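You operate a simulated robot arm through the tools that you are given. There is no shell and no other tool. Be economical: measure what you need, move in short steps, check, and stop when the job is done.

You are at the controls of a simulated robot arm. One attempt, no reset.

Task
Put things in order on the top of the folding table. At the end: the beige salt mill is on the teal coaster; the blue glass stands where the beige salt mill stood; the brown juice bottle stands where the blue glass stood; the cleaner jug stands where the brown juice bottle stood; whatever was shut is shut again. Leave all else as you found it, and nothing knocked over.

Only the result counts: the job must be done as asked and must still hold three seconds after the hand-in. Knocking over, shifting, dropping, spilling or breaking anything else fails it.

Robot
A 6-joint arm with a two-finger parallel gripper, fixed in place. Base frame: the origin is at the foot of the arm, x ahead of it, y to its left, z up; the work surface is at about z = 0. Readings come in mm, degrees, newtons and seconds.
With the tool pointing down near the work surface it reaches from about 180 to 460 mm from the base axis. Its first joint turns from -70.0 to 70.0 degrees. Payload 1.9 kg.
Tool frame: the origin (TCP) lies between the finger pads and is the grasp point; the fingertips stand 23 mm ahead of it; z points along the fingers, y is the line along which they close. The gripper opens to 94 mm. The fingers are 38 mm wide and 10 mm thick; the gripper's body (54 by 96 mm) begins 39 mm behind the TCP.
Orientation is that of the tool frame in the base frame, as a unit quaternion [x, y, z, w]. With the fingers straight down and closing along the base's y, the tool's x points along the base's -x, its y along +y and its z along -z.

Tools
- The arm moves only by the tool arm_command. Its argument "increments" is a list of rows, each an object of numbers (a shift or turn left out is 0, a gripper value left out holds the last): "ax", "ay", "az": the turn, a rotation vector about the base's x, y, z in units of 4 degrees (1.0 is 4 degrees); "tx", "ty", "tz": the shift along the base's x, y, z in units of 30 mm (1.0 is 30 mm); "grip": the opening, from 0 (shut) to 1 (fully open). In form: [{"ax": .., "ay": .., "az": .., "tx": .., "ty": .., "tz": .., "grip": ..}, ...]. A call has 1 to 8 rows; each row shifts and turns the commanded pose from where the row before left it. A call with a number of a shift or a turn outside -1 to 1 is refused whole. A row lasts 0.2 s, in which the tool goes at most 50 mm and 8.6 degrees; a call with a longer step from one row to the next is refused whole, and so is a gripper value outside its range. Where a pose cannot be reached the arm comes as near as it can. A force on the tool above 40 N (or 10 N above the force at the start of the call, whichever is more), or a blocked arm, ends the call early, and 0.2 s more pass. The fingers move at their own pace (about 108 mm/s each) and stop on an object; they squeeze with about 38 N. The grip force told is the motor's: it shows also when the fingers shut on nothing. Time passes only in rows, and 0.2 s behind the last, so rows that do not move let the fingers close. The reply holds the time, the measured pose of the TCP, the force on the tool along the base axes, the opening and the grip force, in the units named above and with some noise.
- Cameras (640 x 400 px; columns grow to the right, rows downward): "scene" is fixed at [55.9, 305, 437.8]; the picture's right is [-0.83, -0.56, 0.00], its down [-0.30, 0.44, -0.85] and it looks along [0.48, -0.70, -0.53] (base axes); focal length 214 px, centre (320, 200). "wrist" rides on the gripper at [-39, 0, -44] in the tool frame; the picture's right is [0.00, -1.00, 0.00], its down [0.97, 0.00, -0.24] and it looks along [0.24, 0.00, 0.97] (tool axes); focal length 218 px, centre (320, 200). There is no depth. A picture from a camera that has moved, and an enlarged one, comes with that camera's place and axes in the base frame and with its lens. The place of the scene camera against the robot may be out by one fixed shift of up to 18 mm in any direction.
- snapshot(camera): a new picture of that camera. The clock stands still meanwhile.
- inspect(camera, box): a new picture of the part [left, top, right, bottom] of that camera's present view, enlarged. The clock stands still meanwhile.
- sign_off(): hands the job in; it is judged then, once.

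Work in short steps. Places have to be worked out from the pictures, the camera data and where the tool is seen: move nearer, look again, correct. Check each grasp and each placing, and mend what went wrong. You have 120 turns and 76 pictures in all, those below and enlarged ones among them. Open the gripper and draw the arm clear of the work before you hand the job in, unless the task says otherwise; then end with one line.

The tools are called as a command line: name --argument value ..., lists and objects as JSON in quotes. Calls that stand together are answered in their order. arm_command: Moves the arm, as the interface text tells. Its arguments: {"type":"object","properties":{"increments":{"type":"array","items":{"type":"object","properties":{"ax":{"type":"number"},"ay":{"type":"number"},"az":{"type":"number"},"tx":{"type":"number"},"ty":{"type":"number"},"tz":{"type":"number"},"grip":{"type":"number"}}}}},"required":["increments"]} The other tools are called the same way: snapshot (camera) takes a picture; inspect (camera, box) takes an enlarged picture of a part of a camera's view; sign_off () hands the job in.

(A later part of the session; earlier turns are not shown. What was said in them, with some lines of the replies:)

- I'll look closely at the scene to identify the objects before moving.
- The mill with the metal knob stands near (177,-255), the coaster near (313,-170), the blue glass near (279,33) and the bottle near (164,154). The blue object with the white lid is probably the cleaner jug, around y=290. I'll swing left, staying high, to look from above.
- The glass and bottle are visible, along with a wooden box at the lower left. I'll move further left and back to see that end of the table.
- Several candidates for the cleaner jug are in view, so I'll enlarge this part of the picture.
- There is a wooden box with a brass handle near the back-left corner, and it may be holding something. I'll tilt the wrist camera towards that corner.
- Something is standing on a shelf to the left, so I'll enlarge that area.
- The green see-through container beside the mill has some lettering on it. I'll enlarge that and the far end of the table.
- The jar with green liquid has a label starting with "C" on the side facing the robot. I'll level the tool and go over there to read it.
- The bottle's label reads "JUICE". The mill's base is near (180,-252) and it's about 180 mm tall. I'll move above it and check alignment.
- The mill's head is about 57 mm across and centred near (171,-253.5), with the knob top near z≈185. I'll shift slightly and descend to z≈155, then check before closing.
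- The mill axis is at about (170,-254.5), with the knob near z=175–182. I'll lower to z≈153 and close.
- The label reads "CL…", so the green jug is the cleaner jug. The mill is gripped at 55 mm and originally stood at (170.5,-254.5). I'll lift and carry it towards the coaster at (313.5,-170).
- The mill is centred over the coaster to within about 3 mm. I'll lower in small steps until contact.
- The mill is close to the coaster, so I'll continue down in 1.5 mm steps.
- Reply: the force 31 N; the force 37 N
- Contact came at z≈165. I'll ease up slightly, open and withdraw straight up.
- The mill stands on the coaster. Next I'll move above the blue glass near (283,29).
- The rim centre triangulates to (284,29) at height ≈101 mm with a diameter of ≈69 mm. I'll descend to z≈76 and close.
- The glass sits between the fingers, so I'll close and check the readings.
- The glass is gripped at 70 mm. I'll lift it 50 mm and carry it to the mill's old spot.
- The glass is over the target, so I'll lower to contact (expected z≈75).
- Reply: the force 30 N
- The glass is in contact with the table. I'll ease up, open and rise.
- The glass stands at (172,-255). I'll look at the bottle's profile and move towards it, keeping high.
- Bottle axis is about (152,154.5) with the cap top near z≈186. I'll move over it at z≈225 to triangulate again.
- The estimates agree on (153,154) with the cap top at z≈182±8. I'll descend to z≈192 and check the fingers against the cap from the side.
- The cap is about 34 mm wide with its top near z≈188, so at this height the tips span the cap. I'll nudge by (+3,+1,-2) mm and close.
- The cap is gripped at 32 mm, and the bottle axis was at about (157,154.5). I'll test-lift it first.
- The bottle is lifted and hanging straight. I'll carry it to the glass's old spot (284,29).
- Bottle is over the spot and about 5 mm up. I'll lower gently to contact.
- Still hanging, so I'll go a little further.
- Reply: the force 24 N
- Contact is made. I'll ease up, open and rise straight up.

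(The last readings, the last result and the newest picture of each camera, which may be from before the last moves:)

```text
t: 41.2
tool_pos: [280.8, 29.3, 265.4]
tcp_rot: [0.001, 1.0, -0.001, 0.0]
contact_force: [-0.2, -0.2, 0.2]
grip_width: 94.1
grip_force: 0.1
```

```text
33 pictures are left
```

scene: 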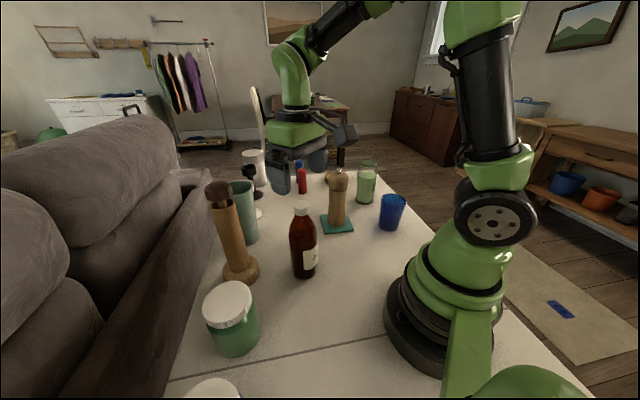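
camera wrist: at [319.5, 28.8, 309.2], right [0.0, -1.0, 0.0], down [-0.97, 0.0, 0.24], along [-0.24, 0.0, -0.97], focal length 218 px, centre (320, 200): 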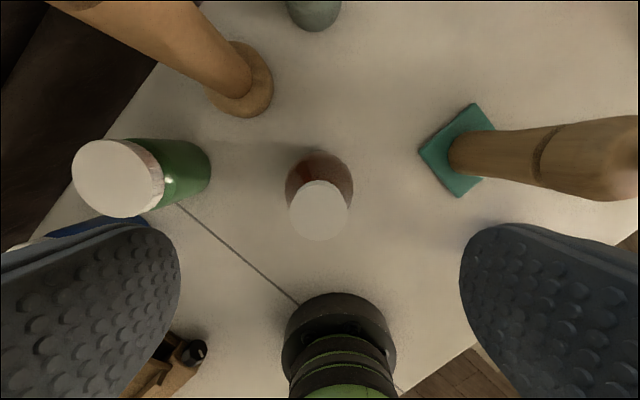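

The bottle stands at about (285,29). The jug's lid triangulates to (297.5,-353,146), right at the edge of reach. I'll travel high towards it and look.

arm_command --increments '[{"ty": -1}, {"ty": -1}, {"ty": -1}, {"ty": -1}, {"ty": -1}, {"ty": -1}, {"ty": -1}, {"ty": -1}]'

arm_command --increments '[{"ty": -1, "tx": 0.1}, {"ty": -1, "tx": 0.1}, {"ty": -0.8, "tx": 0.1}, {"ty": -0.6, "tx": 0.1}, {"ty": -0.4}, {"tz": -0.3}]'

snapshot --camera "wrist"

```text
t: 43.0
tool_pos: [281.6, -208.6, 267.0]
tcp_rot: [-0.001, 1.0, -0.001, 0.001]
contact_force: [0.7, 0.3, 0.3]
grip_width: 94.0
grip_force: 0.0
```

```text
t: 44.4
tool_pos: [293.5, -323.0, 257.0]
tcp_rot: [0.0, 1.0, -0.001, 0.001]
contact_force: [-0.1, 0.4, 0.1]
grip_width: 94.2
grip_force: 0.1
out of reach, approached as far as the arm can: row 5
```

```text
32 pictures are left
camera wrist: at [331.4, -321.8, 299.9], right [0.0, -1.0, 0.0], down [-0.97, 0.0, 0.24], along [-0.24, 0.0, -0.97], focal length 218 px, centre (320, 200)
```

wrist: 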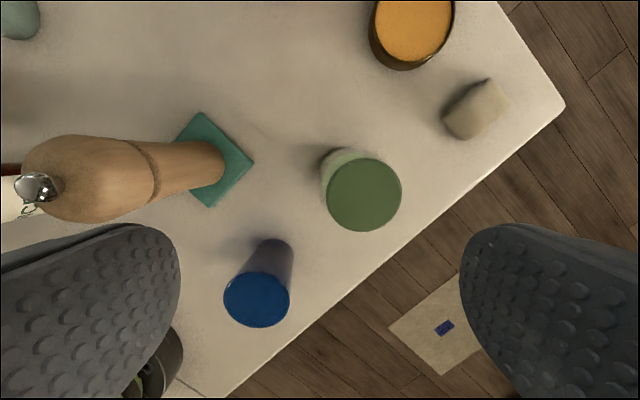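

The jug is confirmed at (298,-353) with its top at z≈146. The arm stopped at r≈436 at this height. I'll yaw the tool by -50° so the fingers close tangentially, then tilt it outward to gain reach.

arm_command --increments '[{"az": -1}, {"az": -1}, {"az": -1}, {"az": -1}, {"az": -1}, {"az": -1}, {"az": -1}, {"az": -1}]'

arm_command --increments '[{"az": -1}, {"az": -1}, {"az": -1}, {"az": -1}, {"az": -0.5}, {"ax": -0.766, "ay": -0.643}, {"ax": -0.766, "ay": -0.643}, {"ax": -0.766, "ay": -0.643}]'

```text
t: 46.2
tool_pos: [294.9, -321.1, 257.5]
tcp_rot: [0.276, 0.961, 0.0, 0.0]
contact_force: [0.0, -0.4, -0.3]
grip_width: 94.0
grip_force: 0.3
```

```text
t: 48.0
tool_pos: [293.7, -320.5, 257.1]
tcp_rot: [0.421, 0.901, -0.045, 0.095]
contact_force: [0.0, -0.4, 0.1]
grip_width: 94.1
grip_force: 0.0
```

Orientation achieved. I'll lower to about z=195 and move out over the jug.

arm_command --increments '[{"tz": -1}, {"tz": -0.9}, {"tx": 0.07, "ty": -0.54}, {"tx": 0.07, "ty": -0.54}, {"tx": 0}]'

snapshot --camera "wrist"

inspect --camera "scene" --box '[310, 110, 450, 240]'

```text
t: 49.2
tool_pos: [299.8, -352.5, 200.1]
tcp_rot: [0.421, 0.901, -0.045, 0.095]
contact_force: [0.6, 0.2, 0.1]
grip_width: 94.2
grip_force: 0.2
```

```text
31 pictures are left
camera wrist: at [317.1, -375.3, 250.5], right [-0.77, -0.64, 0.0], down [-0.64, 0.77, 0.03], along [-0.02, 0.02, -1.0], focal length 218 px, centre (320, 200)
```

wrist: 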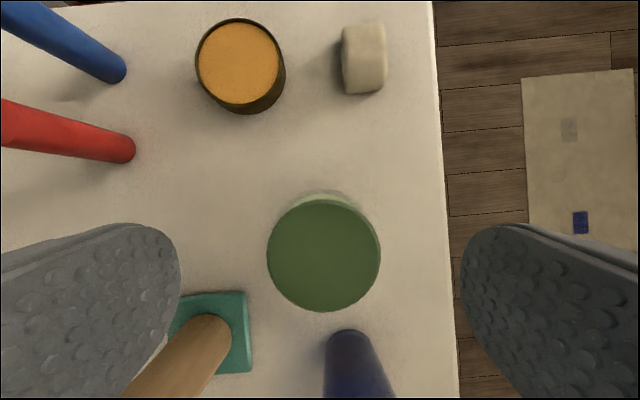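

```text
3.08 times, centred on (380, 175) of scene
camera zoom: at [55.9, 305.0, 437.8], right [-0.83, -0.56, 0.0], down [-0.3, 0.44, -0.85], along [0.48, -0.7, -0.53], focal length 660 px, centre (135, 277)
```

zoom: 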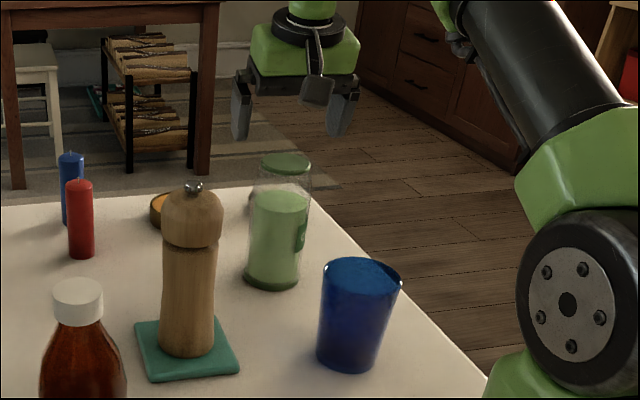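

The lid centre is at about (297,-354.5). I'll correct by 3 mm and descend to z≈120.

arm_command --increments '[{"tx": -0.09, "ty": -0.07, "tz": -0.6}, {"tz": -0.8}, {"tz": -0.7}, {"tz": -0.5}, {"tz": 0}]'

snapshot --camera "wrist"

inspect --camera "scene" --box '[310, 110, 450, 240]'

```text
t: 50.4
tool_pos: [295.1, -356.0, 123.2]
tcp_rot: [0.42, 0.901, -0.045, 0.095]
contact_force: [0.4, -0.1, -0.4]
grip_width: 94.0
grip_force: 0.0
```

```text
29 pictures are left
camera wrist: at [313.8, -378.0, 173.7], right [-0.77, -0.64, 0.0], down [-0.64, 0.77, 0.03], along [-0.02, 0.02, -1.0], focal length 218 px, centre (320, 200)
```

wrist: 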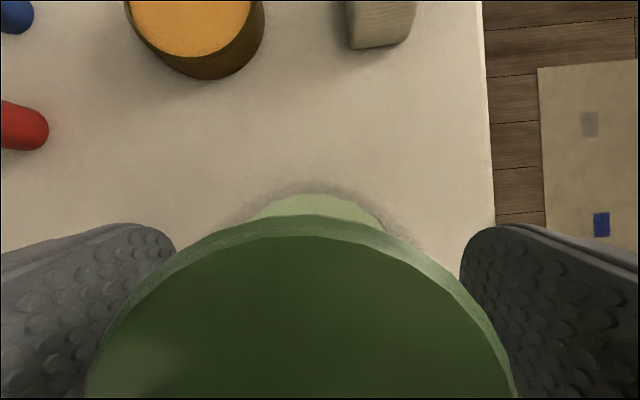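

```text
3.08 times, centred on (380, 175) of scene
camera zoom: at [55.9, 305.0, 437.8], right [-0.83, -0.56, 0.0], down [-0.3, 0.44, -0.85], along [0.48, -0.7, -0.53], focal length 660 px, centre (135, 277)
```

zoom: 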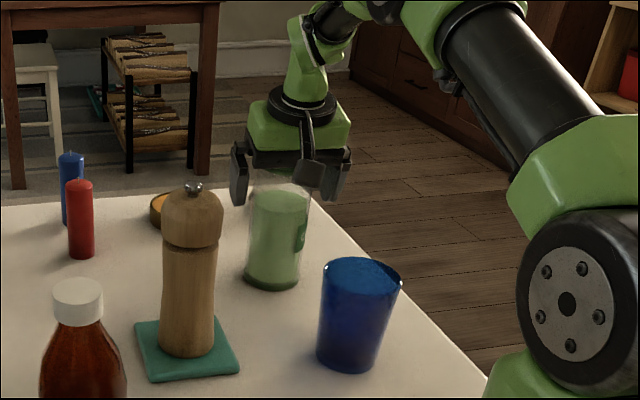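

The jug is between the fingers and the body clears the lid by about 9 mm. I'll nudge 2 mm sideways and close.

arm_command --increments '[{"tx": 0.06, "ty": 0.05}, {"grip": 0.8}, {"grip": 0}, {"grip": 0}, {"grip": 0}]'

snapshot --camera "wrist"

```text
t: 51.6
tool_pos: [297.8, -353.0, 123.3]
tcp_rot: [0.421, 0.901, -0.046, 0.095]
contact_force: [0.5, -1.1, 0.1]
grip_width: 64.6
grip_force: 38.7
```

```text
27 pictures are left
camera wrist: at [315.4, -375.8, 173.3], right [-0.77, -0.64, 0.0], down [-0.64, 0.77, 0.03], along [-0.02, 0.02, -1.0], focal length 218 px, centre (320, 200)
```

wrist: 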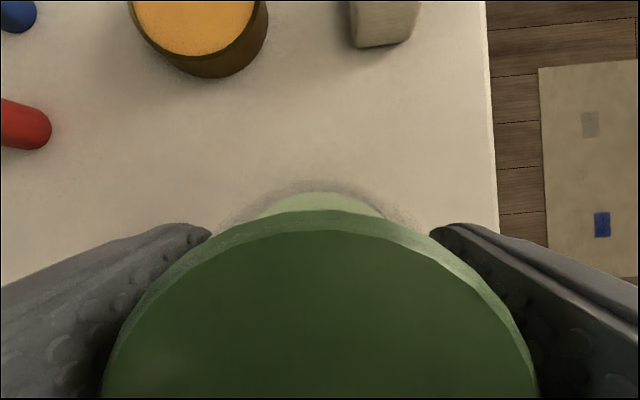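

The jug is gripped at 64.6 mm and upright, with the tool keeping its 12° tilt. I'll lift, then draw inward and up so its bottom clears everything.

arm_command --increments '[{"tz": 0.4}, {"tz": 0.8}, {"tz": 0.5}, {"tz": 0}]'

inspect --camera "scene" --box '[310, 90, 450, 240]'

```text
t: 52.6
tool_pos: [297.7, -353.9, 173.0]
tcp_rot: [0.421, 0.901, -0.046, 0.096]
contact_force: [0.6, -0.2, -3.9]
grip_width: 64.7
grip_force: 38.0
```

```text
2.67 times, centred on (380, 165) of scene
camera zoom: at [55.9, 305.0, 437.8], right [-0.83, -0.56, 0.0], down [-0.3, 0.44, -0.85], along [0.48, -0.7, -0.53], focal length 572 px, centre (160, 293)
```

zoom: 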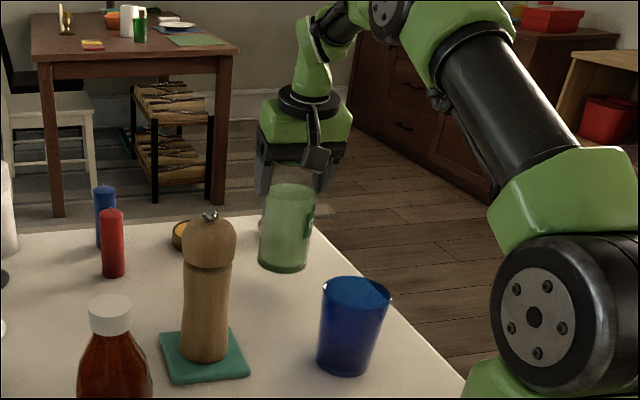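

The jug is off the table and upright. Now I'll move inward and up together.

arm_command --increments '[{"tx": -0.43, "ty": 0.51, "tz": 0.9}, {"tx": -0.43, "ty": 0.51, "tz": 0.95}, {"tx": -0.43, "ty": 0.51, "tz": 0.95}, {"tx": -0.43, "ty": 0.51, "tz": 0.95}, {"tx": -0.43, "ty": 0.51, "tz": 0.95}, {"tx": -0.43, "ty": 0.51, "tz": 0.9}, {"tz": 0}]'

```text
t: 54.2
tool_pos: [220.7, -260.2, 341.9]
tcp_rot: [0.421, 0.901, -0.046, 0.095]
contact_force: [-0.3, 0.0, -5.1]
grip_width: 64.7
grip_force: 38.4
```

The jug is at r=341, angle -49.7°, z=342. I'll swing it along an arc with matching yaw, 4° per row.

arm_command --increments '[{"tx": 0.587, "ty": 0.535, "az": 1}, {"tx": 0.548, "ty": 0.574, "az": 1}, {"tx": 0.507, "ty": 0.611, "az": 1}, {"tx": 0.464, "ty": 0.645, "az": 1}, {"tx": 0.416, "ty": 0.674, "az": 1}, {"tx": 0.37, "ty": 0.703, "az": 1}, {"tx": 0.318, "ty": 0.728, "az": 1}, {"tx": 0.268, "ty": 0.747, "az": 1}]'

arm_command --increments '[{"tx": 0.214, "ty": 0.764, "az": 1}, {"tx": 0.161, "ty": 0.777, "az": 1}, {"tx": 0.107, "ty": 0.787, "az": 1}, {"tx": 0.051, "ty": 0.792, "az": 1}, {"tx": -0.005, "ty": 0.794, "az": 1}, {"tx": -0.059, "ty": 0.792, "az": 1}, {"tx": -0.115, "ty": 0.786, "az": 1}, {"tx": -0.169, "ty": 0.776, "az": 1}]'

arm_command --increments '[{"tx": -0.223, "ty": 0.762, "az": 1}, {"tx": -0.275, "ty": 0.745, "az": 1}, {"tx": -0.326, "ty": 0.723, "az": 1}, {"tx": -0.376, "ty": 0.698, "az": 1}, {"tx": -0.424, "ty": 0.671, "az": 1}, {"tx": -0.47, "ty": 0.64, "az": 1}, {"tx": -0.514, "ty": 0.605, "az": 1}, {"tx": -0.299, "ty": 0.317, "az": 0.55}]'

snapshot --camera "scene"

```text
t: 56.0
tool_pos: [325.8, -104.0, 341.4]
tcp_rot: [0.155, 0.982, -0.017, 0.104]
contact_force: [-0.5, 0.5, -4.2]
grip_width: 64.7
grip_force: 37.9
```

```text
t: 57.8
tool_pos: [329.1, 81.9, 340.9]
tcp_rot: [-0.121, 0.987, 0.012, 0.105]
contact_force: [-0.1, -0.7, -3.5]
grip_width: 65.0
grip_force: 37.7
```

```text
t: 59.6
tool_pos: [241.6, 238.4, 341.5]
tcp_rot: [-0.374, 0.921, 0.038, 0.098]
contact_force: [0.0, 0.0, -3.3]
grip_width: 64.7
grip_force: 37.9
```

```text
25 pictures are left
```

scene: 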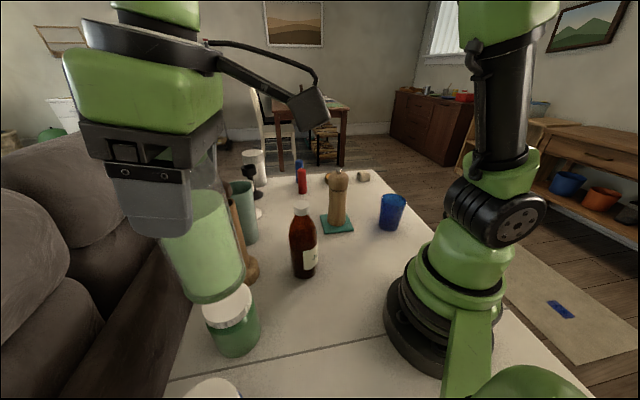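

The jug has arrived at 44.6°. I'll retract to r≈220 above (157,154.5), then start down.

arm_command --increments '[{"tx": -0.705, "ty": -0.7}, {"tx": -0.705, "ty": -0.7}, {"tx": -0.705, "ty": -0.7}, {"tx": -0.705, "ty": -0.7}, {"tz": -1}, {"tz": -1}, {"tz": -1}, {"tz": 0}]'

snapshot --camera "scene"

snapshot --camera "wrist"

```text
t: 61.4
tool_pos: [155.7, 153.1, 250.2]
tcp_rot: [-0.374, 0.922, 0.038, 0.098]
contact_force: [-0.3, 0.0, -3.8]
grip_width: 64.4
grip_force: 37.8
```

```text
24 pictures are left
```

scene: 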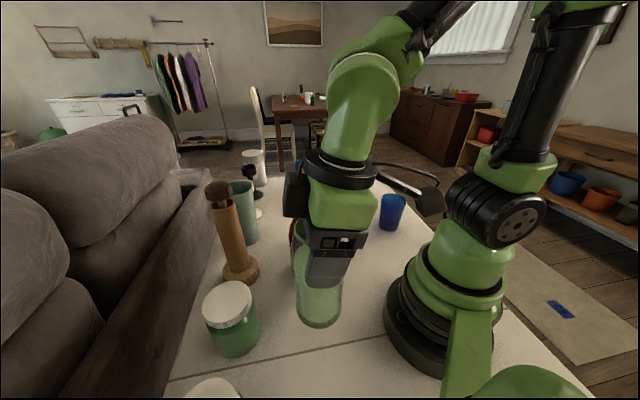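

```text
23 pictures are left
camera wrist: at [175.4, 173.7, 301.0], right [0.7, -0.72, 0.0], down [-0.72, -0.7, 0.03], along [-0.02, -0.02, -1.0], focal length 218 px, centre (320, 200)
```

wrist: 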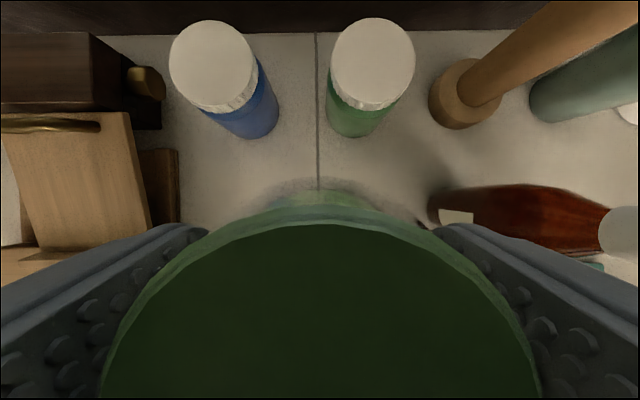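

Clear of the neighbours. I'll correct by +1.3 mm and lower to just above the table.

arm_command --increments '[{"tx": 0.04, "ty": 0.04, "tz": -1}, {"tz": -1}, {"tz": -1}, {"tz": -0.8}, {"tz": -0.3}, {"tz": 0}]'

inspect --camera "scene" --box '[220, 180, 420, 400]'

```text
t: 62.8
tool_pos: [158.2, 154.6, 128.2]
tcp_rot: [-0.373, 0.922, 0.039, 0.097]
contact_force: [-0.4, 0.6, -3.9]
grip_width: 64.7
grip_force: 38.1
```

```text
1.82 times, centred on (320, 290) of scene
camera zoom: at [55.9, 305.0, 437.8], right [-0.83, -0.56, 0.0], down [-0.3, 0.44, -0.85], along [0.48, -0.7, -0.53], focal length 390 px, centre (320, 36)
```

zoom: 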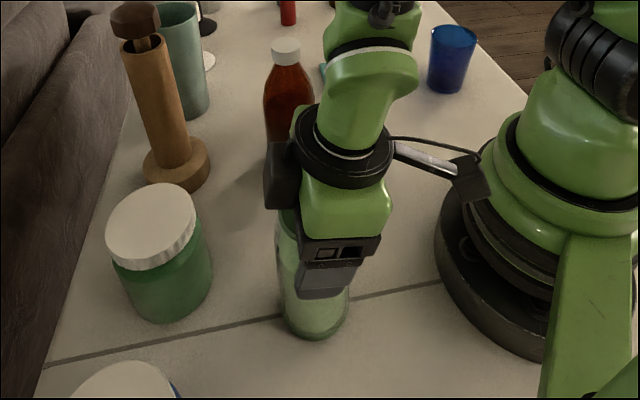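

The jug's bottom sits where the bottle's did. I'll make the final gentle lowering.

arm_command --increments '[{"tz": -0.08}, {"tz": -0.05}, {"tz": -0.04}, {"tz": 0}]'

```text
t: 63.8
tool_pos: [159.2, 154.2, 123.2]
tcp_rot: [-0.373, 0.922, 0.039, 0.098]
contact_force: [-7.2, -6.2, 26.9]
grip_width: 64.7
grip_force: 38.4
```

Contact at z=123, as expected. I'll ease up, open and rise straight up.

arm_command --increments '[{"tz": 0.03}, {"grip": 1}, {"grip": 1}, {"grip": 1}, {"tz": 0.5}, {"tz": 1}, {"tz": 1}, {"tz": 1}]'

snapshot --camera "wrist"

arm_command --increments '[{"tz": 1}, {"tz": 1}, {"tz": 0.7, "tx": 0.5, "ty": -0.3}, {"tx": 1, "ty": -0.9}, {"tx": 1, "ty": -1}, {"tx": 0.6, "ty": -1}, {"tx": 0.3, "ty": -1}, {"ty": -1}]'

snapshot --camera "scene"

```text
t: 65.6
tool_pos: [157.7, 153.6, 228.6]
tcp_rot: [-0.374, 0.921, 0.039, 0.098]
contact_force: [0.2, -0.1, 0.6]
grip_width: 94.0
grip_force: 0.0
```

```text
21 pictures are left
camera wrist: at [177.8, 173.8, 278.8], right [0.7, -0.72, 0.0], down [-0.72, -0.7, 0.03], along [-0.02, -0.02, -1.0], focal length 218 px, centre (320, 200)
```

wrist: 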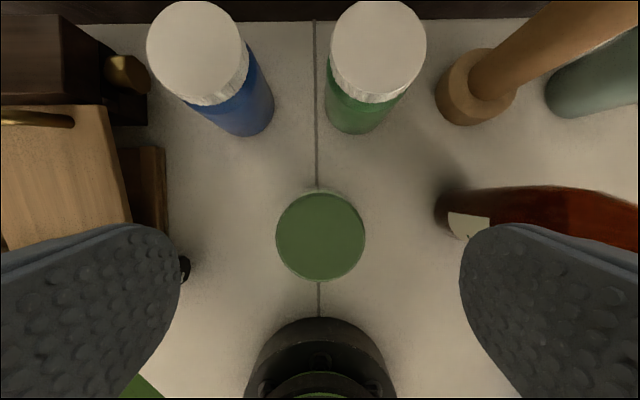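

```text
t: 67.4
tool_pos: [260.9, -1.7, 310.6]
tcp_rot: [-0.374, 0.921, 0.039, 0.098]
contact_force: [0.1, -0.4, 0.1]
grip_width: 93.8
grip_force: 0.1
```

```text
20 pictures are left
```

scene: 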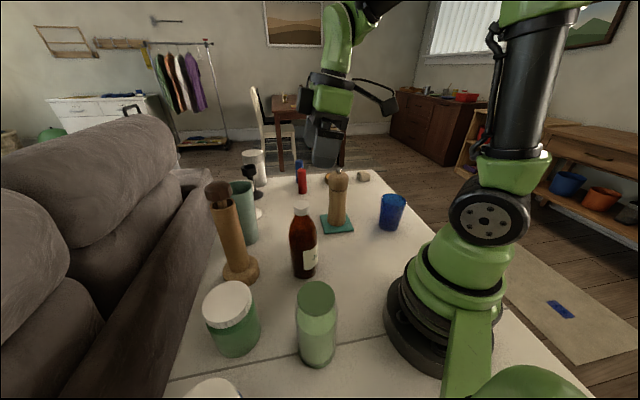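

All four objects are upright and in place: mill on the coaster, glass at (172,-255), bottle at (285,29), jug at (159,155). Nothing else has moved, the gripper is open and the arm is clear, so I'm handing in.

sign_off

```text
The job is handed in.
```

The job is handed in: the salt mill is on the teal coaster, and the blue glass, juice bottle and cleaner jug each stand within about 2 mm of their assigned spots. I opened nothing that was shut, and the last pictures show nothing knocked over or shifted.
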